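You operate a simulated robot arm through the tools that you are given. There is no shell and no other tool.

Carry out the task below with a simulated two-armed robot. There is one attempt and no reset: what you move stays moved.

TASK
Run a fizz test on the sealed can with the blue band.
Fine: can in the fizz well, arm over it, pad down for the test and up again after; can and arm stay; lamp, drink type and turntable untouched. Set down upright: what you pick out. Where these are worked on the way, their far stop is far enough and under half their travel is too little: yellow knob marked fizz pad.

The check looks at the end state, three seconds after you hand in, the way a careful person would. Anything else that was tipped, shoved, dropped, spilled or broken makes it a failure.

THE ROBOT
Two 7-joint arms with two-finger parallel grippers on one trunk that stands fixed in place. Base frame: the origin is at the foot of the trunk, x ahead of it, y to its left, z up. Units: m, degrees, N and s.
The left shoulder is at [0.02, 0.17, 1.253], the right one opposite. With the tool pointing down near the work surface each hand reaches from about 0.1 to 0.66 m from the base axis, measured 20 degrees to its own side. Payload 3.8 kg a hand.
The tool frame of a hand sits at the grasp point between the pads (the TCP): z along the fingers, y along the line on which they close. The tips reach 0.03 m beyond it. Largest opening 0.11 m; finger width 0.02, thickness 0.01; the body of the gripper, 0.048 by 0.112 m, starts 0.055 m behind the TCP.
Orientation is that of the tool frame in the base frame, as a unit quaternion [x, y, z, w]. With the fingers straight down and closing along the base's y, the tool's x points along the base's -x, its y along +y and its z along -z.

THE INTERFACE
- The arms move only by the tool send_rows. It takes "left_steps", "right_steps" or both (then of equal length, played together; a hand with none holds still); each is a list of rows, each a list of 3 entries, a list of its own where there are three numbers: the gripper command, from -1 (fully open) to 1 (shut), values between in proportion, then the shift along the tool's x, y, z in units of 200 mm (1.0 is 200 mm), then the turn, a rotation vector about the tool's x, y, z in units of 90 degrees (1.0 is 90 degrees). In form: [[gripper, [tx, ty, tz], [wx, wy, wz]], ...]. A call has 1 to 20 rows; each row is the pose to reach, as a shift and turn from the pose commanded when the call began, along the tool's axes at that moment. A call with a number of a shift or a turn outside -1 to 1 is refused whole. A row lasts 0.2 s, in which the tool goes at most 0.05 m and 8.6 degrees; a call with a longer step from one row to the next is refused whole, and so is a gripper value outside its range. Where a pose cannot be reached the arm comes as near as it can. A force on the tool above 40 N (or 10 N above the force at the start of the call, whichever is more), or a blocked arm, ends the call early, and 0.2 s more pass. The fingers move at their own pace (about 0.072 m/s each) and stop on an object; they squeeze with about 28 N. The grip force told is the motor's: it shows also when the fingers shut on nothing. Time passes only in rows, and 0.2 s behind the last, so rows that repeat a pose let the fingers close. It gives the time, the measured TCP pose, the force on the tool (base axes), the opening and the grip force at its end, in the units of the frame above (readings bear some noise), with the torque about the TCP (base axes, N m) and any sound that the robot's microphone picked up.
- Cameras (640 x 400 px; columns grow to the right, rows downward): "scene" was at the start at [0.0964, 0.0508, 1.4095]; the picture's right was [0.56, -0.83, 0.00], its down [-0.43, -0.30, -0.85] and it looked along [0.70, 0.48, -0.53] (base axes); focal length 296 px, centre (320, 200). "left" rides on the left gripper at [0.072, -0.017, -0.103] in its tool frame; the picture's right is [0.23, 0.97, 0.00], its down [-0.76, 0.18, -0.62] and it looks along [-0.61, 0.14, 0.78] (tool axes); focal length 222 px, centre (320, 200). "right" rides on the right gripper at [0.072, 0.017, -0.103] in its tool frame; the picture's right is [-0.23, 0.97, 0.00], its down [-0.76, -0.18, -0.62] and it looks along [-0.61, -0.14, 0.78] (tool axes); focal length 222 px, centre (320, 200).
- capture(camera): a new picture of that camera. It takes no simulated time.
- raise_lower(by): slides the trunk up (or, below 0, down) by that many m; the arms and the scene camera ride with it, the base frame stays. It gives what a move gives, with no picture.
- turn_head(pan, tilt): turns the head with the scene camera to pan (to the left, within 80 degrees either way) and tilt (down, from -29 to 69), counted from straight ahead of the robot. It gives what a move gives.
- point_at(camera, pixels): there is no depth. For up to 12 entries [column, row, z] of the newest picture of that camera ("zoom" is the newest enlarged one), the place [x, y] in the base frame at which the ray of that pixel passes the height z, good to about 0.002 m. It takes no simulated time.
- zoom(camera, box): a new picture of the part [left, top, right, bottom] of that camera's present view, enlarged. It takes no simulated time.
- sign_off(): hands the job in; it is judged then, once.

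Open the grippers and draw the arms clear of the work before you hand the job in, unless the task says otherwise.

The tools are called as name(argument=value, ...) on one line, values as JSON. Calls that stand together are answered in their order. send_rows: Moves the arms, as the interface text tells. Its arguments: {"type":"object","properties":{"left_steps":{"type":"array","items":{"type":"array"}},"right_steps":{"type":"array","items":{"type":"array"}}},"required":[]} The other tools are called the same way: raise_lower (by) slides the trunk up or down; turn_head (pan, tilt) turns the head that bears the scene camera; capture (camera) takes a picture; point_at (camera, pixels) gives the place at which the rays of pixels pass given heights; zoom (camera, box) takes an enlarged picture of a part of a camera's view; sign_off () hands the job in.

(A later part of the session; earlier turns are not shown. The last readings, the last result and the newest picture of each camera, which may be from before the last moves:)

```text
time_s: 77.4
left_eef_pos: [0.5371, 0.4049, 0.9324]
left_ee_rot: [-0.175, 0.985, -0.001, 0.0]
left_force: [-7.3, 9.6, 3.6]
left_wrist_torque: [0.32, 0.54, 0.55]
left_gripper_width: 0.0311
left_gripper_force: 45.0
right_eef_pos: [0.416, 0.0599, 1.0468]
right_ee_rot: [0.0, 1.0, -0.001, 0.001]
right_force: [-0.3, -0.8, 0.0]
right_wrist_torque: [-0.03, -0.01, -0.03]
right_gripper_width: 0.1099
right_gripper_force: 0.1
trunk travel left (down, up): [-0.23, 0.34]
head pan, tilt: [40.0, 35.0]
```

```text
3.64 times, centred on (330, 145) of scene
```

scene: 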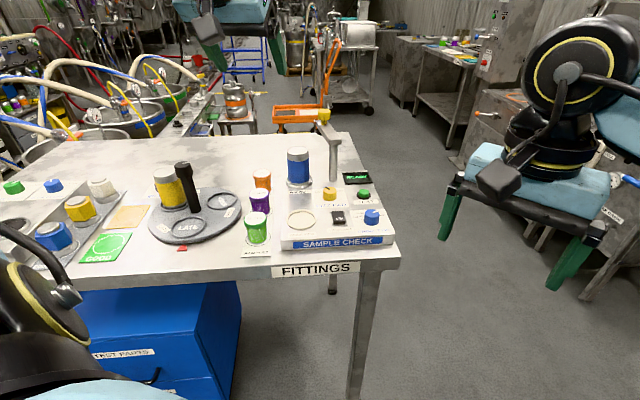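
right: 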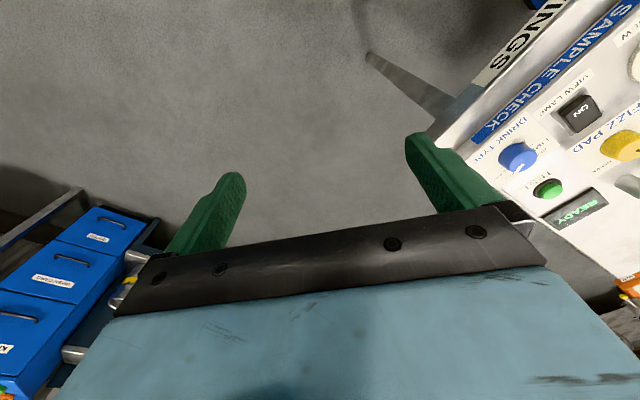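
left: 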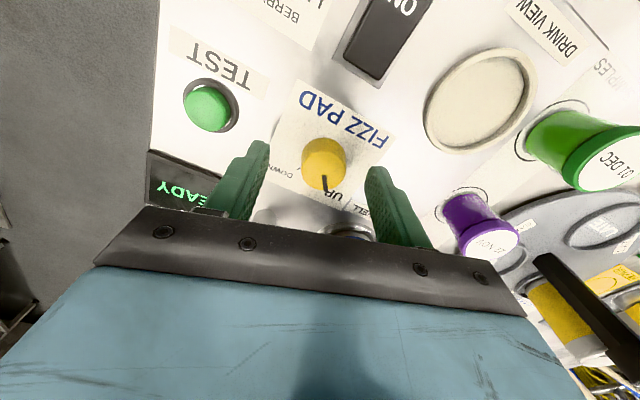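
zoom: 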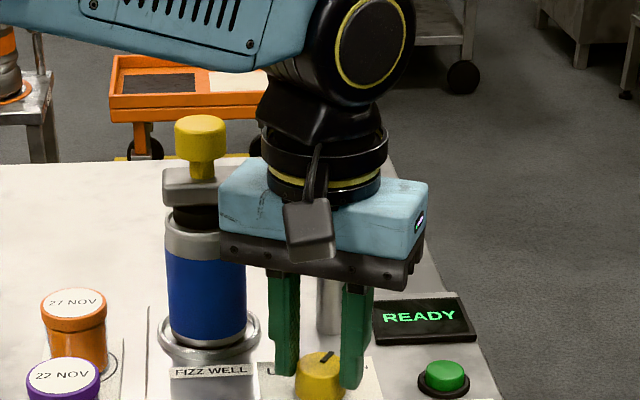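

Torque about z rose to 0.55 N·m and the pointer is near DOWN. I'll push a few degrees more to confirm the stop and check the pad position.

send_rows(left_steps=[[1, [0, 0, 0], [0, 0, 0.05]], [1, [0, 0, 0], [0, 0, 0.09]], [1, [0, 0, 0], [0, 0, 0.09]]])

zoom(camera="scene", box=[290, 110, 350, 160])

zoom(camera="left", box=[240, 100, 400, 230])

```text
time_s: 78.2
left_eef_pos: [0.5375, 0.4046, 0.9331]
left_ee_rot: [-0.104, 0.995, 0.0, 0.0]
left_force: [-9.5, 16.8, 7.3]
left_wrist_torque: [0.72, 0.28, 0.29]
left_gripper_width: 0.0308
left_gripper_force: 44.7
right_eef_pos: [0.4161, 0.0608, 1.0468]
right_ee_rot: [0.0, 1.0, -0.001, 0.001]
right_force: [-0.2, 1.0, 0.7]
right_wrist_torque: [0.01, -0.03, 0.02]
right_gripper_width: 0.1099
right_gripper_force: 0.0
trunk travel left (down, up): [-0.23, 0.34]
head pan, tilt: [40.0, 35.0]
```

```text
8.00 times, centred on (320, 135) of scene
```

zoom: 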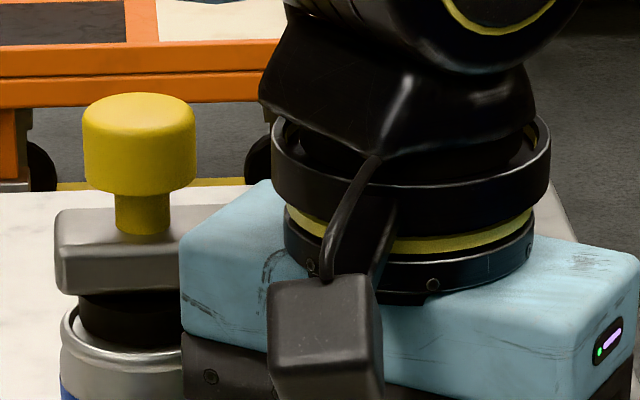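

```text
3.08 times, centred on (320, 165) of left
```

zoom: 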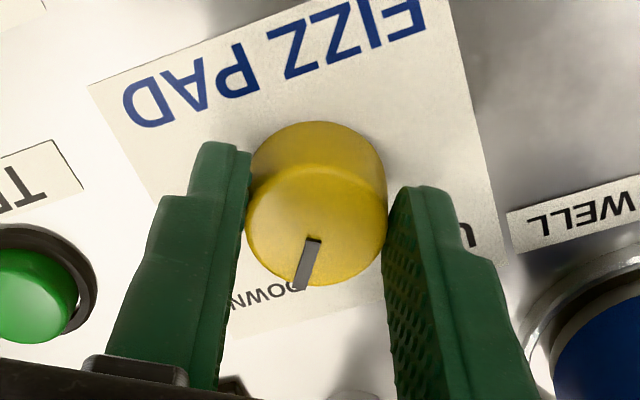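

The pointer slipped relative to the fingers on that last bit, so the knob is at its DOWN stop, and the pad appears lowered into the lid rim. I'll release the knob and rise, then verify.

send_rows(left_steps=[[0.4, [0, 0, 0], [0, 0, 0]], [0.0, [0, 0, 0], [0, 0, 0]], [0.0, [0, 0, 0], [0, 0, 0]], [0.0, [0, 0, -0.06], [0, 0, 0]], [0.0, [0, 0, -0.16], [0, 0, 0]], [0.0, [0, 0, -0.3], [0, 0, 0]], [0.0, [0, 0, -0.45], [0, 0, 0]], [0.0, [0, 0, -0.55], [0, 0, 0]], [0.0, [0, 0, -0.55], [0, 0, 0]]])

capture(camera="left")

zoom(camera="scene", box=[260, 100, 400, 210])

```text
time_s: 80.2
left_eef_pos: [0.5382, 0.4021, 1.0426]
left_ee_rot: [-0.105, 0.995, 0.0, 0.0]
left_force: [-0.4, -0.2, -0.7]
left_wrist_torque: [0.02, 0.0, -0.01]
left_gripper_width: 0.055
left_gripper_force: 0.1
right_eef_pos: [0.4181, 0.0593, 1.0454]
right_ee_rot: [0.0, 1.0, -0.001, 0.0]
right_force: [-0.2, 0.1, 0.3]
right_wrist_torque: [-0.01, -0.03, -0.02]
right_gripper_width: 0.11
right_gripper_force: 0.0
trunk travel left (down, up): [-0.23, 0.34]
head pan, tilt: [40.0, 35.0]
```

```text
taken
```

left: 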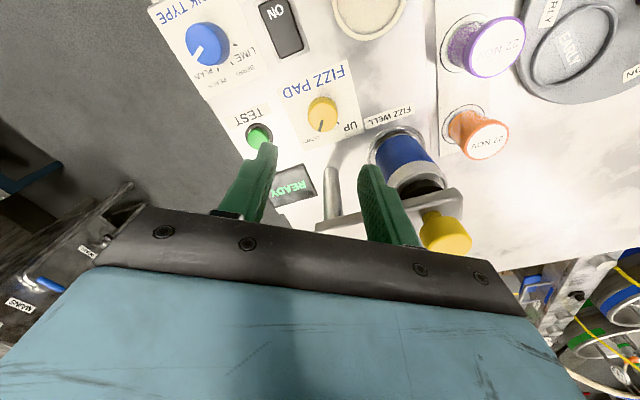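

```text
3.64 times, centred on (330, 155) of scene
```

zoom: 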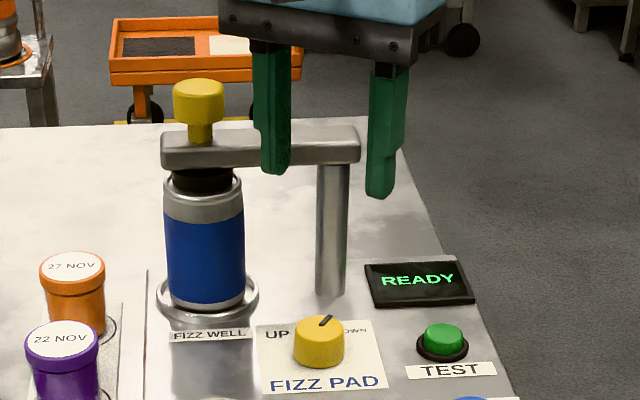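

The knob's pointer now aims right, toward DOWN. I'll zoom to verify knob and pad.

zoom(camera="left", box=[270, 70, 390, 160])

zoom(camera="scene", box=[295, 130, 345, 170])

zoom(camera="left", box=[220, 100, 320, 170])

```text
4.44 times, centred on (330, 115) of left
```

zoom: 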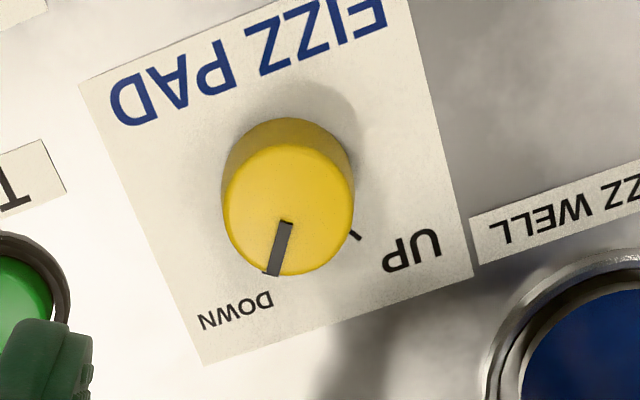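

```text
10.00 times, centred on (320, 150) of scene
```

zoom: 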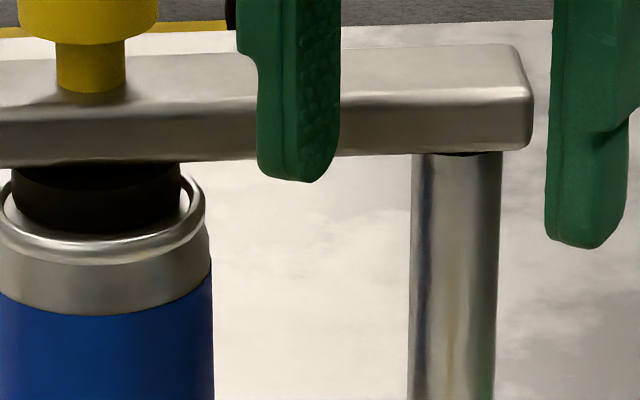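

```text
5.71 times, centred on (270, 135) of left
```

zoom: 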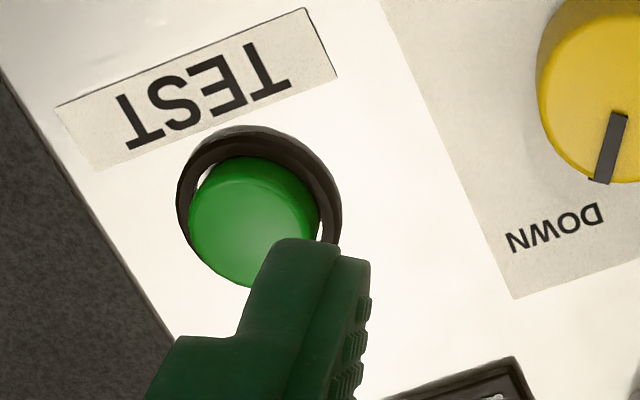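

The knob is at DOWN and the pad sits in the lid rim. Next I'll close the fingers and move above the TEST button, with yaw ≈40°.

send_rows(left_steps=[[0.5, [-0.02, -0.05, 0], [0, 0, -0.04]], [1, [-0.06, -0.13, 0], [0, 0, -0.11]], [1, [-0.1, -0.21, 0], [0, 0, -0.18]], [1, [-0.14, -0.28, 0], [0, 0, -0.25]], [1, [-0.175, -0.331, 0], [0, 0, -0.311]], [1, [-0.175, -0.331, 0], [0, 0, -0.311]]])

zoom(camera="left", box=[240, 60, 400, 190])

zoom(camera="scene", box=[280, 100, 420, 220])

```text
time_s: 81.6
left_eef_pos: [0.5816, 0.347, 1.0415]
left_ee_rot: [-0.343, 0.939, -0.001, 0.001]
left_force: [1.1, -0.3, -0.5]
left_wrist_torque: [0.01, -0.01, 0.02]
left_gripper_width: 0.0
left_gripper_force: 28.3
left hand out of reach, approached as far as the arm can: row 5, 6
right_eef_pos: [0.4167, 0.0585, 1.0461]
right_ee_rot: [0.002, 1.0, 0.0, 0.0]
right_force: [0.7, -0.1, -0.4]
right_wrist_torque: [0.0, -0.01, 0.01]
right_gripper_width: 0.1099
right_gripper_force: 0.1
trunk travel left (down, up): [-0.23, 0.34]
head pan, tilt: [40.0, 35.0]
```

```text
3.08 times, centred on (320, 125) of left
```

zoom: 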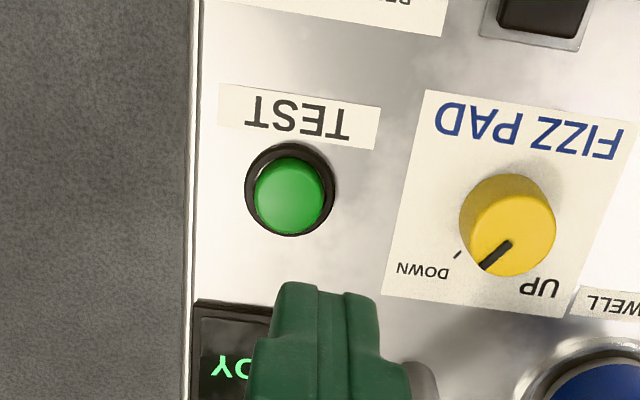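

```text
3.33 times, centred on (350, 160) of scene
```

zoom: 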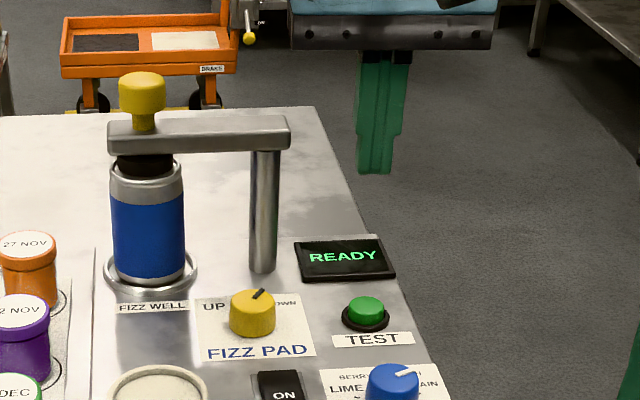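

The knob pointer lines up with the DOWN tick. The button is ~10 mm further forward than the hand, so I'll descend to z≈0.96 (where reach improves) while shifting toward it, then re-measure.

send_rows(left_steps=[[1, [-0.0, -0.0, 0.08], [0, 0, 0]], [1, [-0.01, -0.01, 0.18], [0, 0, 0]], [1, [-0.02, -0.02, 0.28], [0, 0, 0]], [1, [-0.0275, -0.0295, 0.38], [0, 0, 0]], [1, [-0.0275, -0.0295, 0.4], [0, 0, 0]], [1, [-0.0275, -0.0295, 0.4], [0, 0, 0]]])

zoom(camera="left", box=[240, 80, 400, 210])

zoom(camera="scene", box=[310, 130, 410, 210])

```text
time_s: 83.0
left_eef_pos: [0.5726, 0.3477, 0.9696]
left_ee_rot: [-0.342, 0.94, -0.001, 0.0]
left_force: [0.4, -1.6, 0.5]
left_wrist_torque: [0.0, 0.01, 0.0]
left_gripper_width: 0.0
left_gripper_force: 27.9
left hand out of reach, approached as far as the arm can: row 2, 3, 4, 5, 6
right_eef_pos: [0.4179, 0.0593, 1.0464]
right_ee_rot: [0.0, 1.0, 0.0, 0.0]
right_force: [0.1, 1.3, -0.2]
right_wrist_torque: [0.01, 0.02, 0.02]
right_gripper_width: 0.1099
right_gripper_force: 0.1
trunk travel left (down, up): [-0.23, 0.34]
head pan, tilt: [40.0, 35.0]
```

```text
3.08 times, centred on (320, 145) of left
```

zoom: 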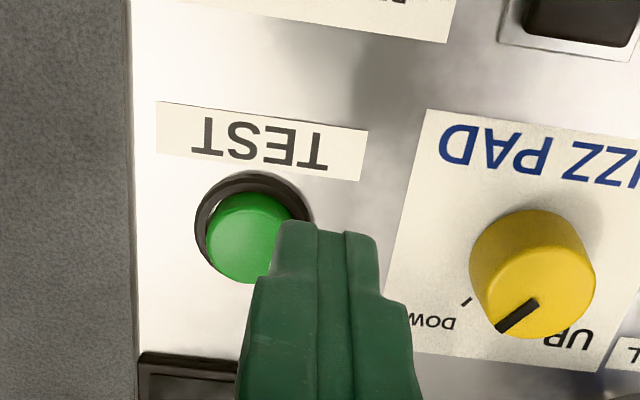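

```text
5.00 times, centred on (360, 170) of scene
```

zoom: 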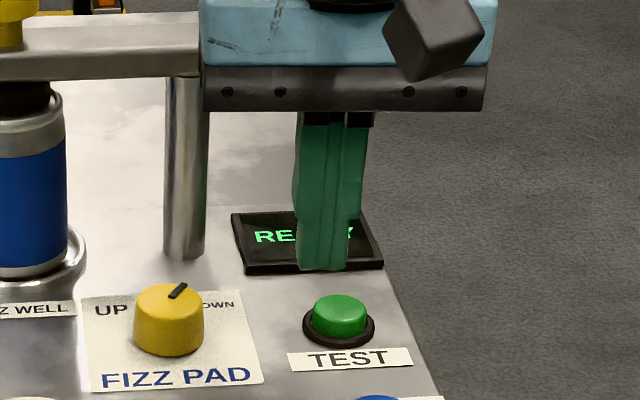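

At this yaw the arm can't quite reach the button (≈(0.592, 0.344)) with a vertical tool. I'll raise slightly, yaw to 20°, and tilt the fingers 20° outward to extend the reach.

send_rows(left_steps=[[1, [0, 0, -0.1], [0, 0, 0.08]], [1, [0, 0, -0.15], [0, 0, 0.16]], [1, [0, 0, -0.15], [0, 0, 0.222]], [1, [0, 0, -0.15], [0, 0, 0.222]]])

send_rows(left_steps=[[1, [0, 0, 0], [0, -0.08, 0]], [1, [0, 0, 0], [0, -0.16, 0]], [1, [0, 0, 0], [0, -0.222, 0]], [1, [0, 0, 0], [0, -0.222, 0]]])

capture(camera="left")

zoom(camera="scene", box=[300, 110, 410, 210])

```text
time_s: 84.0
left_eef_pos: [0.5719, 0.3473, 0.997]
left_ee_rot: [-0.173, 0.985, 0.0, 0.0]
left_force: [-0.1, 0.0, 0.2]
left_wrist_torque: [-0.01, -0.01, 0.0]
left_gripper_width: 0.0
left_gripper_force: 27.9
right_eef_pos: [0.4166, 0.059, 1.0472]
right_ee_rot: [0.0, 1.0, 0.0, 0.0]
right_force: [-0.2, 0.7, 0.5]
right_wrist_torque: [0.0, 0.01, 0.0]
right_gripper_width: 0.1099
right_gripper_force: 0.0
trunk travel left (down, up): [-0.23, 0.34]
head pan, tilt: [40.0, 35.0]
```

```text
time_s: 85.0
left_eef_pos: [0.5729, 0.3481, 0.999]
left_ee_rot: [-0.171, 0.97, 0.03, 0.171]
left_force: [0.0, 0.7, -0.1]
left_wrist_torque: [-0.01, 0.02, -0.04]
left_gripper_width: 0.0002
left_gripper_force: 27.3
right_eef_pos: [0.4176, 0.0598, 1.0459]
right_ee_rot: [0.0, 1.0, 0.0, 0.0]
right_force: [1.0, -0.5, -0.6]
right_wrist_torque: [0.01, -0.01, 0.01]
right_gripper_width: 0.11
right_gripper_force: 0.1
trunk travel left (down, up): [-0.23, 0.34]
head pan, tilt: [40.0, 35.0]
```

```text
taken
```

left: 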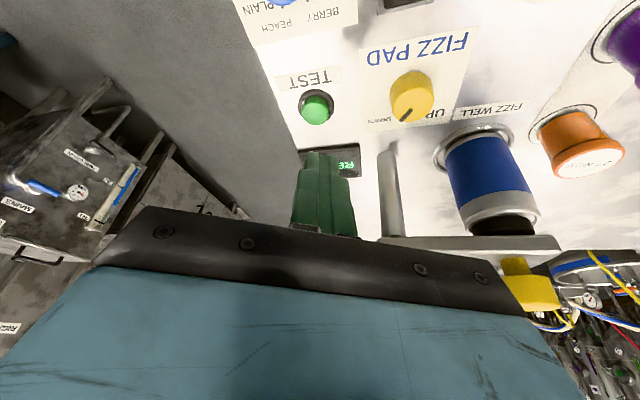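

```text
4.00 times, centred on (355, 160) of scene
```

zoom: 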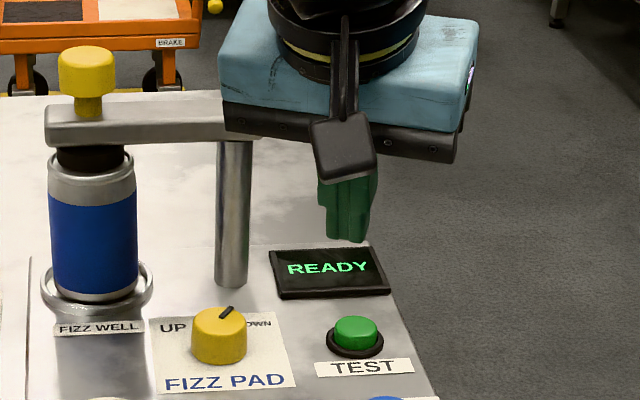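

Button now measured ≈(0.587, 0.344) from this view at left (316,108). I'll move so the fingertip edge is ~20 mm above the button, then verify.

send_rows(left_steps=[[1, [0.0035, -0.015, 0.06], [0, 0, 0]], [1, [0.007, -0.03, 0.12], [0, 0, 0]], [1, [0.0105, -0.045, 0.1775], [0, 0, 0]], [1, [0.0105, -0.045, 0.1775], [0, 0, 0]]])

zoom(camera="left", box=[240, 70, 400, 200])

zoom(camera="scene", box=[320, 140, 400, 205])

zoom(camera="right", box=[480, 60, 640, 240])

```text
time_s: 86.0
left_eef_pos: [0.5836, 0.3426, 0.9644]
left_ee_rot: [-0.171, 0.97, 0.031, 0.171]
left_force: [0.8, 0.5, 0.0]
left_wrist_torque: [0.0, 0.01, 0.0]
left_gripper_width: 0.0
left_gripper_force: 27.8
right_eef_pos: [0.4172, 0.0592, 1.0456]
right_ee_rot: [0.0, 1.0, -0.001, 0.001]
right_force: [-0.6, -0.3, -0.2]
right_wrist_torque: [0.01, 0.01, -0.01]
right_gripper_width: 0.1103
right_gripper_force: 0.1
trunk travel left (down, up): [-0.23, 0.34]
head pan, tilt: [40.0, 35.0]
```

```text
3.08 times, centred on (320, 135) of left
```

zoom: 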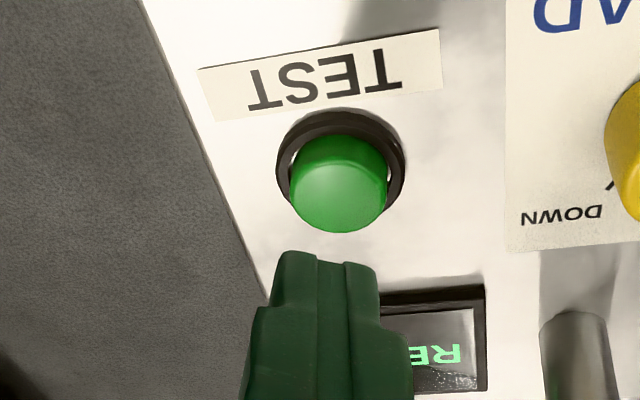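

```text
6.15 times, centred on (360, 172) of scene
```

zoom: 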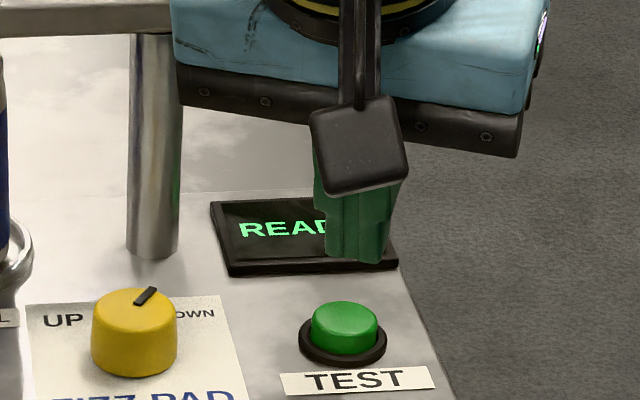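

```text
2.22 times, centred on (560, 150) of right
```

zoom: 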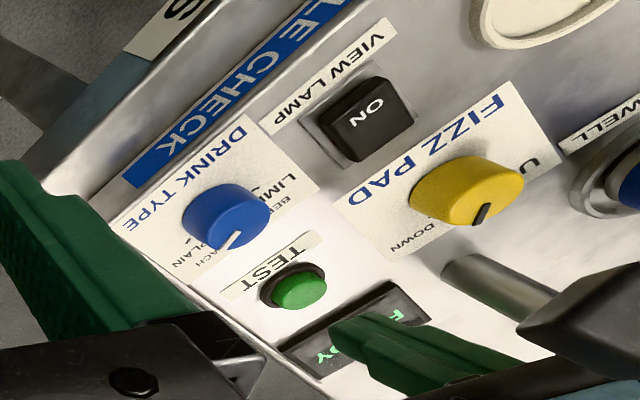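

The button centre lies directly under the fingertip's lower edge. I'll descend 15 mm straight down, then continue in small steps watching force and sound.

send_rows(left_steps=[[1, [0.0085, 0, 0.0235], [0, 0, 0]], [1, [0.017, 0, 0.047], [0, 0, 0]], [1, [0.0257, 0, 0.0705], [0, 0, 0]], [1, [0.0257, 0, 0.0705], [0, 0, 0]]])

zoom(camera="left", box=[240, 70, 400, 200])

zoom(camera="right", box=[480, 60, 640, 240])

```text
time_s: 87.0
left_eef_pos: [0.5858, 0.344, 0.9491]
left_ee_rot: [-0.171, 0.97, 0.03, 0.171]
left_force: [0.4, -1.0, 0.0]
left_wrist_torque: [-0.01, 0.0, -0.01]
left_gripper_width: 0.0
left_gripper_force: 28.0
right_eef_pos: [0.4172, 0.0595, 1.0469]
right_ee_rot: [0.0, 1.0, 0.001, 0.0]
right_force: [0.1, 0.0, 0.6]
right_wrist_torque: [0.03, -0.05, -0.01]
right_gripper_width: 0.1099
right_gripper_force: 0.0
trunk travel left (down, up): [-0.23, 0.34]
head pan, tilt: [40.0, 35.0]
```

```text
3.08 times, centred on (320, 135) of left
```

zoom: 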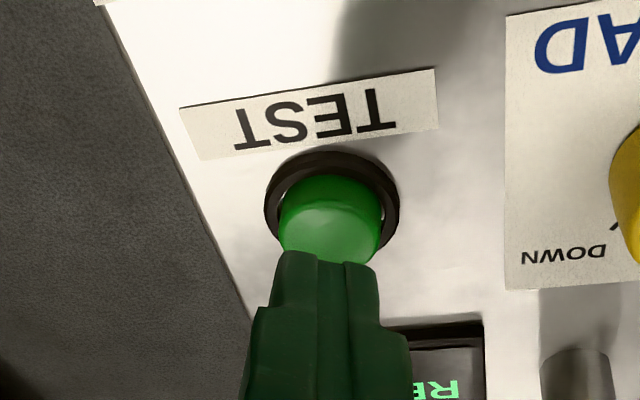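

```text
2.22 times, centred on (560, 150) of right
```

zoom: 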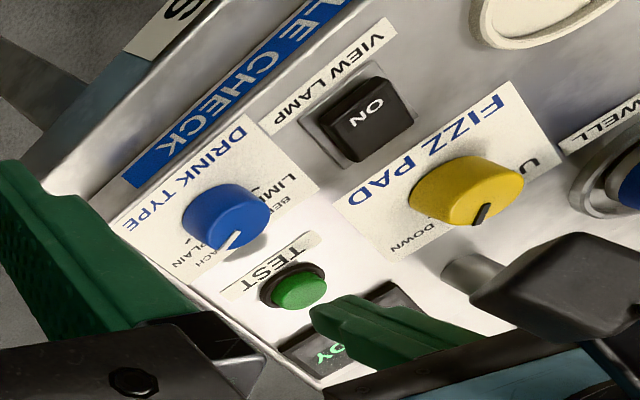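

The fingertip edge sits just above the button, ~4 mm forward of centre. I'll shift back 3 mm and press down in 1 mm steps.

send_rows(left_steps=[[1, [0.014, 0, -0.005], [0, 0, 0]], [1, [0.0157, 0, -0.0003], [0, 0, 0]], [1, [0.0174, 0, 0.0044], [0, 0, 0]], [1, [0.0191, 0, 0.0091], [0, 0, 0]], [1, [0.0191, 0, 0.0091], [0, 0, 0]]])

send_rows(left_steps=[[1, [0.0017, 0, 0.0047], [0, 0, 0]], [1, [0.0034, 0, 0.0094], [0, 0, 0]], [1, [0.0034, 0, 0.0094], [0, 0, 0]]])

zoom(camera="left", box=[240, 70, 400, 200])

```text
time_s: 88.2
left_eef_pos: [0.5837, 0.3418, 0.9469]
left_ee_rot: [-0.171, 0.97, 0.03, 0.171]
left_force: [-0.6, -0.3, -0.1]
left_wrist_torque: [0.03, 0.04, -0.05]
left_gripper_width: 0.0
left_gripper_force: 28.2
right_eef_pos: [0.416, 0.0599, 1.047]
right_ee_rot: [0.0, 1.0, 0.0, 0.0]
right_force: [0.4, 0.7, -0.1]
right_wrist_torque: [0.04, -0.01, 0.01]
right_gripper_width: 0.1099
right_gripper_force: 0.0
trunk travel left (down, up): [-0.23, 0.34]
head pan, tilt: [40.0, 35.0]
```

```text
time_s: 89.0
left_eef_pos: [0.5832, 0.3417, 0.9444]
left_ee_rot: [-0.171, 0.97, 0.03, 0.171]
left_force: [1.0, -0.3, 0.0]
left_wrist_torque: [-0.03, 0.0, 0.01]
left_gripper_width: 0.0
left_gripper_force: 27.9
right_eef_pos: [0.4165, 0.0597, 1.0471]
right_ee_rot: [-0.001, 1.0, 0.0, 0.0]
right_force: [-0.5, -0.5, 0.6]
right_wrist_torque: [0.01, -0.04, 0.0]
right_gripper_width: 0.1099
right_gripper_force: 0.0
trunk travel left (down, up): [-0.23, 0.34]
head pan, tilt: [40.0, 35.0]
```

```text
3.08 times, centred on (320, 135) of left
```

zoom: 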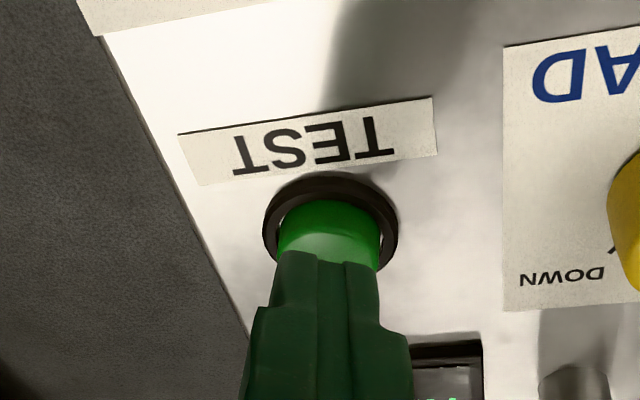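

No contact yet at z≈0.944. Continuing down in 1 mm steps.

send_rows(left_steps=[[1, [0.0017, 0, 0.0047], [0, 0, 0]], [1, [0.0034, 0, 0.0094], [0, 0, 0]], [1, [0.0051, 0, 0.0141], [0, 0, 0]], [1, [0.0051, 0, 0.0141], [0, 0, 0]]])

zoom(camera="scene", box=[300, 130, 400, 205])

```text
time_s: 90.0
left_eef_pos: [0.5835, 0.3429, 0.9406]
left_ee_rot: [-0.172, 0.97, 0.031, 0.17]
left_force: [0.8, -0.3, 0.0]
left_wrist_torque: [-0.03, -0.03, 0.02]
left_gripper_width: 0.0
left_gripper_force: 27.8
right_eef_pos: [0.4164, 0.0604, 1.0463]
right_ee_rot: [0.0, 1.0, 0.0, 0.0]
right_force: [0.2, 1.1, 0.7]
right_wrist_torque: [0.0, -0.03, 0.0]
right_gripper_width: 0.1101
right_gripper_force: 0.0
trunk travel left (down, up): [-0.23, 0.34]
head pan, tilt: [40.0, 35.0]
```

```text
5.33 times, centred on (350, 168) of scene
```

zoom: 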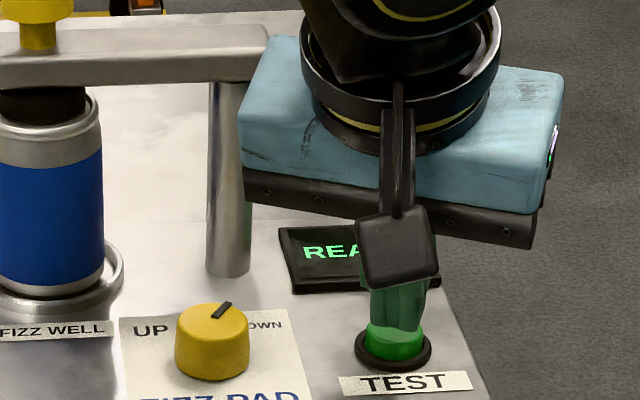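

The fingertip is right over the button but no force yet. Three more 1 mm steps.

send_rows(left_steps=[[1, [0.0017, 0, 0.0047], [0, 0, 0]], [1, [0.0034, 0, 0.0094], [0, 0, 0]], [1, [0.0051, 0, 0.0141], [0, 0, 0]], [1, [0.0051, 0, 0.0141], [0, 0, 0]]])

zoom(camera="scene", box=[300, 130, 400, 205])

zoom(camera="right", box=[480, 60, 640, 240])

```text
time_s: 91.0
left_eef_pos: [0.5833, 0.3411, 0.9399]
left_ee_rot: [-0.171, 0.97, 0.03, 0.171]
left_force: [-0.1, 0.1, -0.2]
left_wrist_torque: [-0.01, 0.0, 0.02]
left_gripper_width: 0.0
left_gripper_force: 28.2
right_eef_pos: [0.4166, 0.059, 1.0463]
right_ee_rot: [0.001, 1.0, 0.0, 0.0]
right_force: [-0.2, 0.1, -0.3]
right_wrist_torque: [-0.02, 0.0, -0.01]
right_gripper_width: 0.11
right_gripper_force: 0.1
trunk travel left (down, up): [-0.23, 0.34]
head pan, tilt: [40.0, 35.0]
```

```text
5.33 times, centred on (350, 168) of scene
```

zoom: 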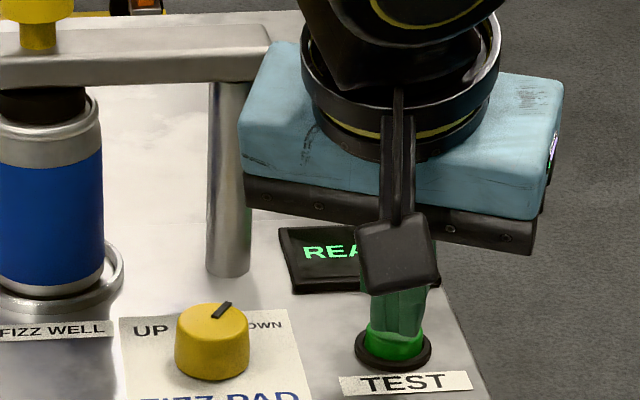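

```text
2.22 times, centred on (560, 150) of right
```

zoom: 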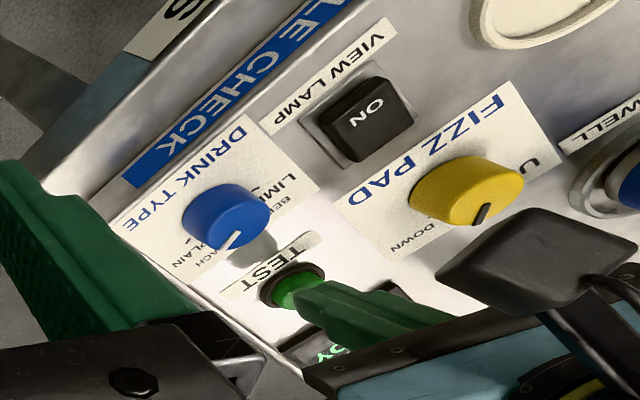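

Still no contact force; continuing down another 3 mm in 1 mm steps.

send_rows(left_steps=[[1, [0.0017, 0, 0.0047], [0, 0, 0]], [1, [0.0034, 0, 0.0094], [0, 0, 0]], [1, [0.0051, 0, 0.0141], [0, 0, 0]], [1, [0.0051, 0, 0.0141], [0, 0, 0]]])

zoom(camera="right", box=[480, 60, 640, 240])

zoom(camera="scene", box=[300, 130, 400, 205])

```text
time_s: 92.0
left_eef_pos: [0.583, 0.3419, 0.9351]
left_ee_rot: [-0.171, 0.97, 0.03, 0.171]
left_force: [-0.1, -0.4, 1.0]
left_wrist_torque: [-0.02, -0.02, -0.01]
left_gripper_width: 0.0
left_gripper_force: 27.9
right_eef_pos: [0.4167, 0.0594, 1.0466]
right_ee_rot: [0.0, 1.0, 0.0, -0.001]
right_force: [-0.1, -0.3, -0.7]
right_wrist_torque: [0.0, 0.0, 0.03]
right_gripper_width: 0.1099
right_gripper_force: 0.1
trunk travel left (down, up): [-0.23, 0.34]
head pan, tilt: [40.0, 35.0]
```

```text
2.22 times, centred on (560, 150) of right
```

zoom: 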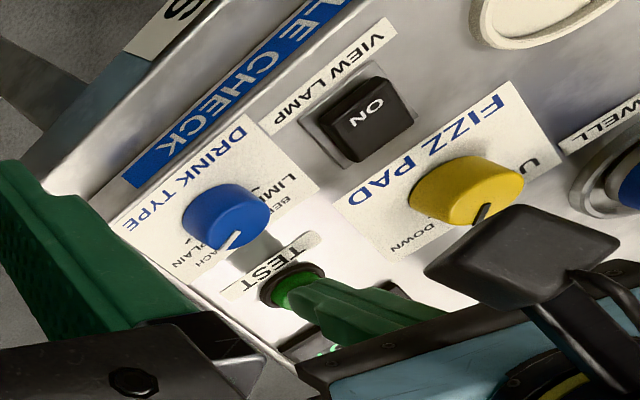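

```text
5.33 times, centred on (350, 168) of scene
```

zoom: 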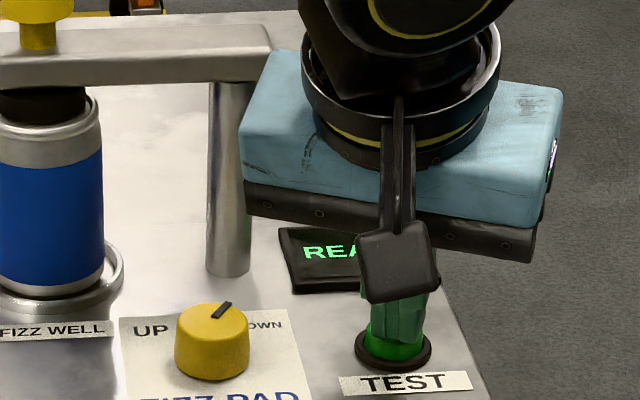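

A slight upward force (1 N) appears. I'll press on another 2 mm.

send_rows(left_steps=[[1, [0.0017, 0, 0.0047], [0, 0, 0]], [1, [0.0034, 0, 0.0094], [0, 0, 0]], [1, [0.0034, 0, 0.0094], [0, 0, 0]]])

zoom(camera="scene", box=[300, 130, 400, 205])

```text
time_s: 92.8
left_eef_pos: [0.5842, 0.3418, 0.9332]
left_ee_rot: [-0.171, 0.97, 0.031, 0.171]
left_force: [0.6, -0.5, -0.1]
left_wrist_torque: [-0.02, -0.03, -0.01]
left_gripper_width: 0.0
left_gripper_force: 27.7
right_eef_pos: [0.4184, 0.0595, 1.0463]
right_ee_rot: [0.0, 1.0, 0.0, 0.0]
right_force: [0.3, 0.6, 0.3]
right_wrist_torque: [0.0, 0.01, -0.02]
right_gripper_width: 0.11
right_gripper_force: 0.0
trunk travel left (down, up): [-0.23, 0.34]
head pan, tilt: [40.0, 35.0]
```

```text
5.33 times, centred on (350, 168) of scene
```

zoom: 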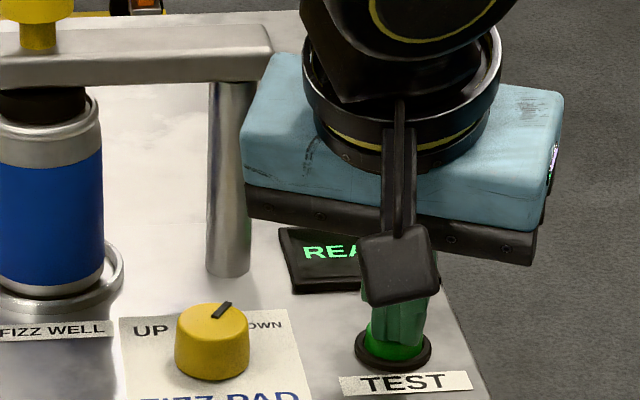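

I'll triangulate the button's top with the scene ((363.9,190.7)) and right ((550.1,188.3)) cameras to know its height.

capture(camera="right")

capture(camera="scene")

point_at(camera="right", pixels=[[550.1, 188.3, 0.9], [550.1, 188.3, 0.91], [550.1, 188.3, 0.92]])

point_at(camera="scene", pixels=[[363.9, 190.7, 0.9], [363.9, 190.7, 0.91], [363.9, 190.7, 0.92]])

```text
taken
```

right: 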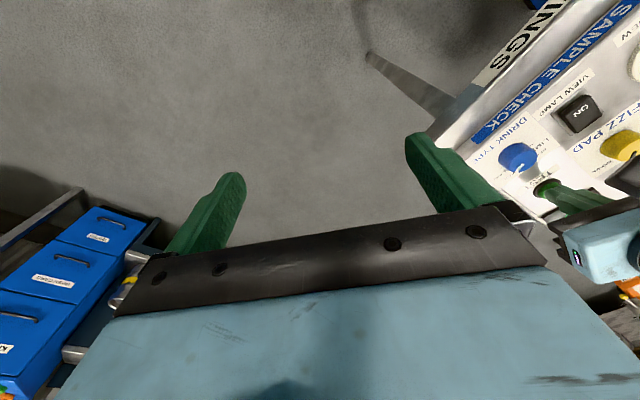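

```text
taken
```

scene: 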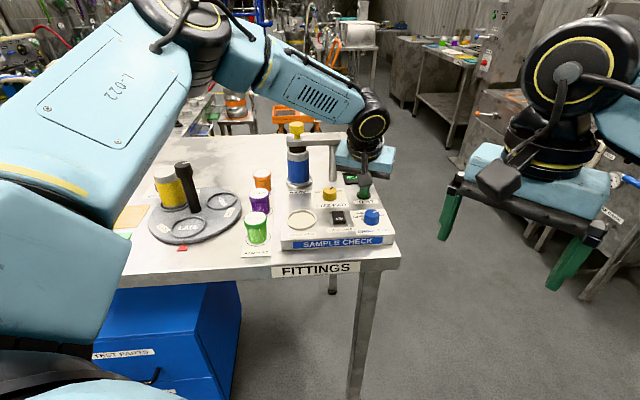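

```text
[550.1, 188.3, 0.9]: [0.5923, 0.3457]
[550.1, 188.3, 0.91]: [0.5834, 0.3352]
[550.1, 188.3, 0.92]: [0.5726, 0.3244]
```

```text
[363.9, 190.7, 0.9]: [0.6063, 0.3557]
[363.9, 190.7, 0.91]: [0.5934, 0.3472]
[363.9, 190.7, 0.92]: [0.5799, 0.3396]
```

Let me look closely at the fingertip and button from all three cameras.

zoom(camera="right", box=[525, 165, 585, 215])

zoom(camera="scene", box=[345, 170, 385, 205])

zoom(camera="left", box=[270, 100, 370, 190])

```text
8.00 times, centred on (555, 190) of right
```

zoom: 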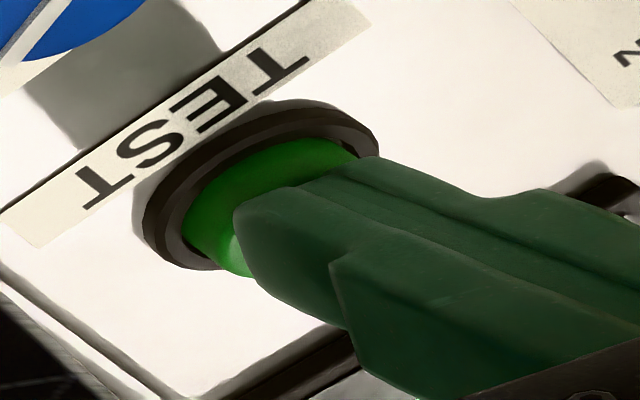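

```text
11.43 times, centred on (365, 188) of scene
```

zoom: 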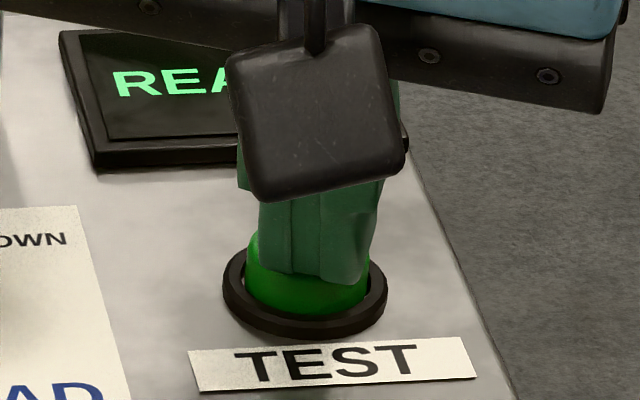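

```text
4.44 times, centred on (320, 145) of left
```

zoom: 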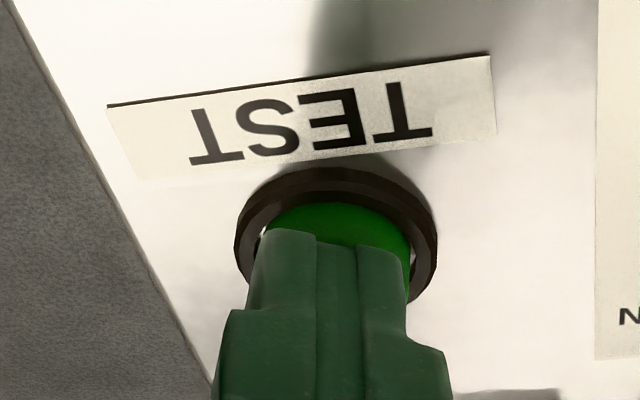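

The fingertip is on the button top with negligible force — the button may simply be soft. I'll press 2 mm more and check the display.

send_rows(left_steps=[[1, [0.0017, 0, 0.0047], [0, 0, 0]], [1, [0.0034, 0, 0.0094], [0, 0, 0]], [1, [0.0034, 0, 0.0094], [0, 0, 0]]])

zoom(camera="scene", box=[325, 165, 385, 205])

```text
time_s: 93.6
left_eef_pos: [0.5836, 0.3418, 0.9324]
left_ee_rot: [-0.171, 0.97, 0.03, 0.171]
left_force: [0.1, 0.0, 0.4]
left_wrist_torque: [-0.01, 0.0, 0.02]
left_gripper_width: 0.0002
left_gripper_force: 28.4
right_eef_pos: [0.4171, 0.0589, 1.0475]
right_ee_rot: [0.0, 1.0, 0.0, -0.001]
right_force: [0.1, 0.0, -0.1]
right_wrist_torque: [-0.05, 0.01, -0.01]
right_gripper_width: 0.11
right_gripper_force: 0.0
trunk travel left (down, up): [-0.23, 0.34]
head pan, tilt: [40.0, 35.0]
```

```text
10.00 times, centred on (355, 185) of scene
```

zoom: 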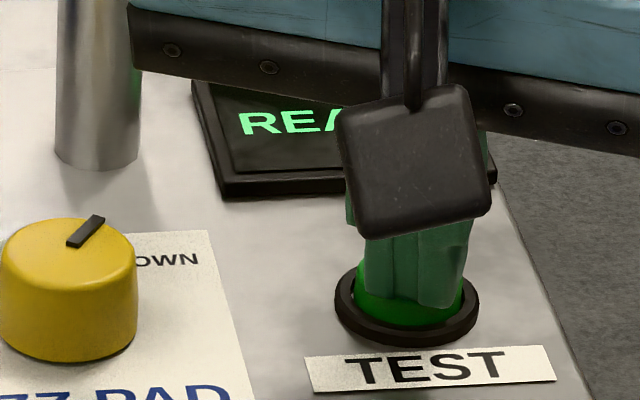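

Still soft. Two more millimetres, in half-steps, until a clear stop.

send_rows(left_steps=[[1, [0.0017, 0, 0.0047], [0, 0, 0]], [1, [0.0034, 0, 0.0094], [0, 0, 0]], [1, [0.0034, 0, 0.0094], [0, 0, 0]]])

zoom(camera="scene", box=[325, 165, 385, 205])

zoom(camera="right", box=[525, 165, 585, 215])

```text
time_s: 94.4
left_eef_pos: [0.5824, 0.3422, 0.9289]
left_ee_rot: [-0.171, 0.97, 0.03, 0.171]
left_force: [0.4, -1.5, 2.7]
left_wrist_torque: [0.0, -0.04, -0.02]
left_gripper_width: 0.0003
left_gripper_force: 28.5
right_eef_pos: [0.4179, 0.0588, 1.047]
right_ee_rot: [0.0, 1.0, 0.0, 0.0]
right_force: [-0.5, 0.6, -0.3]
right_wrist_torque: [0.0, 0.01, 0.0]
right_gripper_width: 0.1099
right_gripper_force: 0.0
trunk travel left (down, up): [-0.23, 0.34]
head pan, tilt: [40.0, 35.0]
heard: click
```

```text
10.00 times, centred on (355, 185) of scene
```

zoom: 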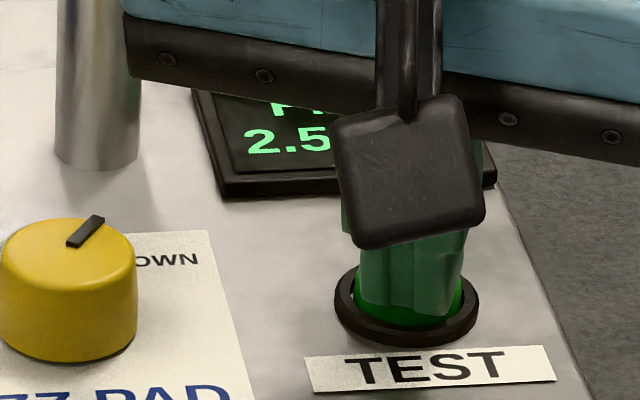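

```text
8.00 times, centred on (555, 190) of right
```

zoom: 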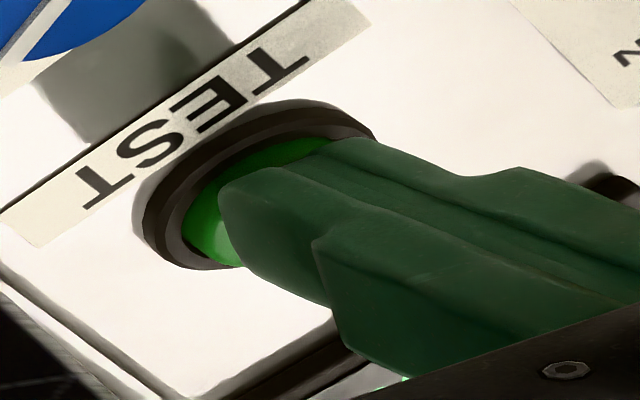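

A click was heard and the display changed to a "2.5…" reading: the test ran. I'll lift off the button straight up and read the display.

send_rows(left_steps=[[1, [-0.017, 0, -0.047], [0, 0, 0]], [1, [-0.051, 0, -0.141], [0, 0, 0]], [1, [-0.103, 0, -0.282], [0, 0, 0]], [1, [-0.154, 0, -0.423], [0, 0, 0]], [1, [-0.188, 0, -0.517], [0, 0, 0]], [1, [-0.188, 0, -0.517], [0, 0, 0]]])

zoom(camera="scene", box=[280, 110, 400, 210])

capture(camera="left")

```text
time_s: 95.8
left_eef_pos: [0.584, 0.3429, 1.0403]
left_ee_rot: [-0.171, 0.97, 0.03, 0.17]
left_force: [0.4, -0.4, 0.1]
left_wrist_torque: [-0.01, 0.01, 0.01]
left_gripper_width: 0.0
left_gripper_force: 28.0
right_eef_pos: [0.4173, 0.0592, 1.0469]
right_ee_rot: [0.0, 1.0, 0.001, 0.0]
right_force: [0.1, 0.8, 0.1]
right_wrist_torque: [0.04, 0.01, 0.0]
right_gripper_width: 0.1101
right_gripper_force: 0.0
trunk travel left (down, up): [-0.23, 0.34]
head pan, tilt: [40.0, 35.0]
```

```text
4.00 times, centred on (340, 160) of scene
```

zoom: 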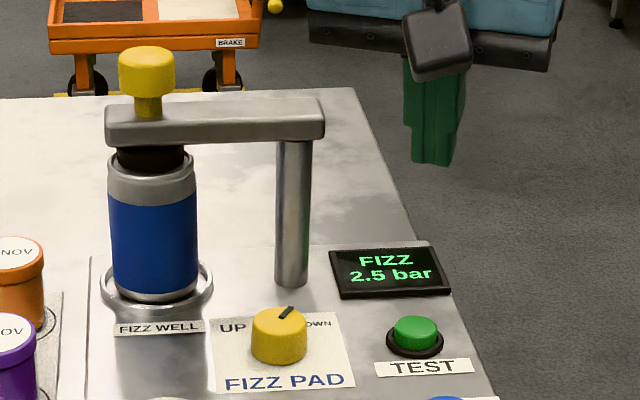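

```text
taken
```

left: 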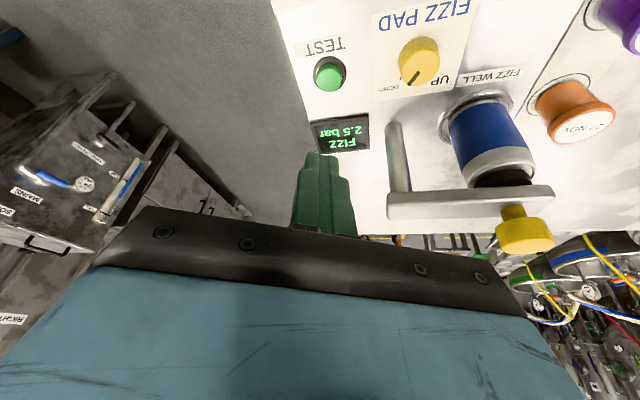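

Display reads "FIZZ 2.5 bar" — test done. Now I'll un-tilt, open the fingers partly, and go back over the knob to return it to UP.

send_rows(left_steps=[[1, [0, 0, 0], [0, 0.08, 0]], [0.5, [0, 0, 0], [0, 0.16, 0]], [0, [0, 0, 0], [0, 0.222, 0]], [0, [0, 0, 0], [0, 0.222, 0]]])

```text
time_s: 96.8
left_eef_pos: [0.5792, 0.3435, 1.0401]
left_ee_rot: [-0.174, 0.985, -0.001, 0.001]
left_force: [1.0, 0.7, 1.2]
left_wrist_torque: [-0.03, -0.02, 0.01]
left_gripper_width: 0.0549
left_gripper_force: 0.0
right_eef_pos: [0.4174, 0.0583, 1.0467]
right_ee_rot: [0.0, 1.0, 0.0, 0.0]
right_force: [0.1, -0.7, 0.4]
right_wrist_torque: [0.01, 0.01, 0.0]
right_gripper_width: 0.1103
right_gripper_force: 0.1
trunk travel left (down, up): [-0.23, 0.34]
head pan, tilt: [40.0, 35.0]
```

Vertical again at (0.579, 0.3435). I'll move over the knob at (0.5385, 0.404), keeping height.

send_rows(left_steps=[[0, [0.02, 0.07, 0.0], [0, 0, 0]], [0, [0.045, 0.18, 0.0], [0, 0, 0]], [0, [0.07, 0.28, 0.02], [0, 0, 0]], [0, [0.088, 0.354, 0.05], [0, 0, 0]], [0, [0.088, 0.354, 0.05], [0, 0, 0]]])

zoom(camera="left", box=[240, 60, 400, 190])

```text
time_s: 98.0
left_eef_pos: [0.5429, 0.4013, 1.0297]
left_ee_rot: [-0.174, 0.985, 0.001, -0.001]
left_force: [0.4, -0.6, -0.4]
left_wrist_torque: [-0.02, -0.03, 0.0]
left_gripper_width: 0.055
left_gripper_force: 0.0
right_eef_pos: [0.4176, 0.0593, 1.0468]
right_ee_rot: [0.0, 1.0, 0.0, 0.0]
right_force: [0.0, 0.4, 0.0]
right_wrist_torque: [-0.03, 0.04, -0.02]
right_gripper_width: 0.1099
right_gripper_force: 0.0
trunk travel left (down, up): [-0.23, 0.34]
head pan, tilt: [40.0, 35.0]
```

```text
3.08 times, centred on (320, 125) of left
```

zoom: 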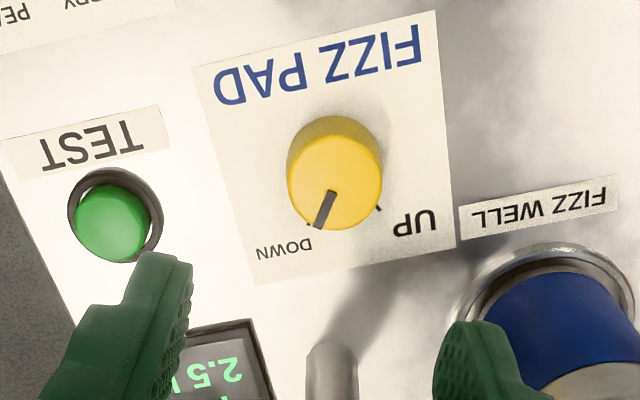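

Knob offset is ~4.5 mm in tool +y. I'll correct, and descend to z≈0.96 to recheck.

send_rows(left_steps=[[0, [0.005, 0.0225, 0.03], [0, 0, 0]], [0, [0.005, 0.0225, 0.12], [0, 0, 0]], [0, [0.005, 0.0225, 0.22], [0, 0, 0]], [0, [0.005, 0.0225, 0.31], [0, 0, 0]], [0, [0.005, 0.0225, 0.345], [0, 0, 0]], [0, [0.005, 0.0225, 0.345], [0, 0, 0]]])

zoom(camera="left", box=[240, 80, 400, 210])

zoom(camera="scene", box=[270, 90, 390, 200])

```text
time_s: 99.4
left_eef_pos: [0.541, 0.407, 0.9598]
left_ee_rot: [-0.173, 0.985, 0.0, 0.0]
left_force: [0.6, -0.8, -0.1]
left_wrist_torque: [0.02, 0.03, -0.02]
left_gripper_width: 0.0549
left_gripper_force: 0.0
right_eef_pos: [0.418, 0.0593, 1.0467]
right_ee_rot: [0.001, 1.0, 0.0, 0.0]
right_force: [0.1, 0.3, 0.5]
right_wrist_torque: [-0.03, 0.01, -0.01]
right_gripper_width: 0.11
right_gripper_force: 0.0
trunk travel left (down, up): [-0.23, 0.34]
head pan, tilt: [40.0, 35.0]
```

```text
3.08 times, centred on (320, 145) of left
```

zoom: 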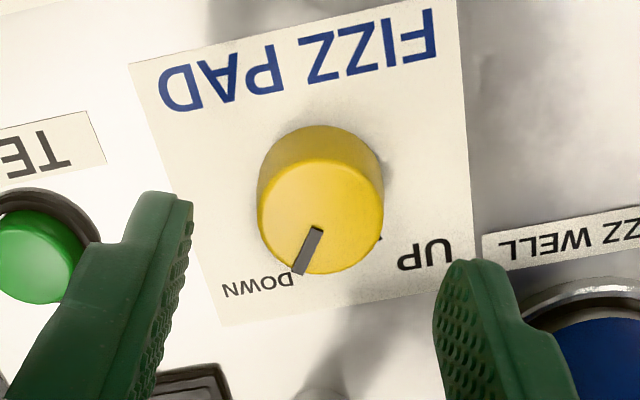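

```text
3.64 times, centred on (330, 145) of scene
```

zoom: 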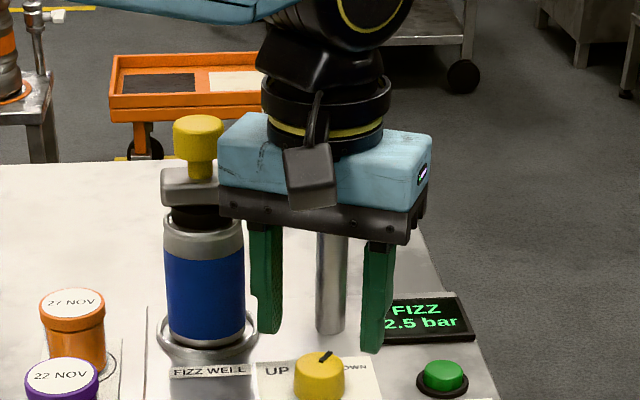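

Centred now (knob at (320,150.7) vs predicted (320,152.5)). Descend to grasp height and close on the knob.

send_rows(left_steps=[[0, [0, 0, 0.05], [0, 0, 0]], [0, [0, 0, 0.1], [0, 0, 0]], [0, [0, 0, 0.1375], [0, 0, 0]], [0.3, [0, 0, 0.1375], [0, 0, 0]], [0.5, [0, 0, 0.1375], [0, 0, 0]], [1, [0, 0, 0.1375], [0, 0, 0]], [1, [0, 0, 0.1375], [0, 0, 0]]])

zoom(camera="left", box=[240, 100, 400, 230])

```text
time_s: 101.0
left_eef_pos: [0.5404, 0.4062, 0.9317]
left_ee_rot: [-0.174, 0.985, 0.0, 0.0]
left_force: [-0.4, -2.1, -3.1]
left_wrist_torque: [0.08, -0.55, -0.02]
left_gripper_width: 0.0311
left_gripper_force: 44.4
right_eef_pos: [0.4174, 0.0595, 1.0463]
right_ee_rot: [0.0, 1.0, 0.0, 0.0]
right_force: [-0.3, -0.7, 0.5]
right_wrist_torque: [-0.02, 0.03, 0.01]
right_gripper_width: 0.1099
right_gripper_force: 0.0
trunk travel left (down, up): [-0.23, 0.34]
head pan, tilt: [40.0, 35.0]
```

```text
3.08 times, centred on (320, 165) of left
```

zoom: 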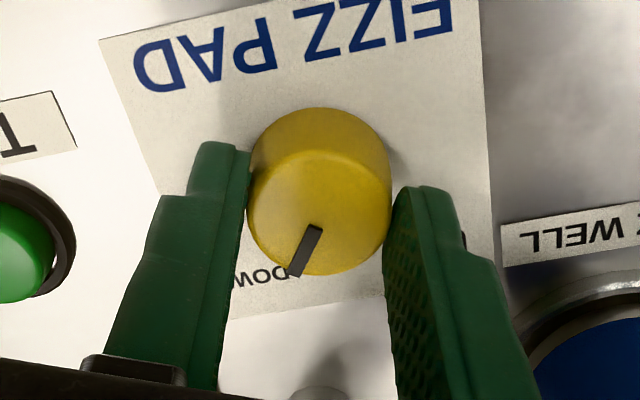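

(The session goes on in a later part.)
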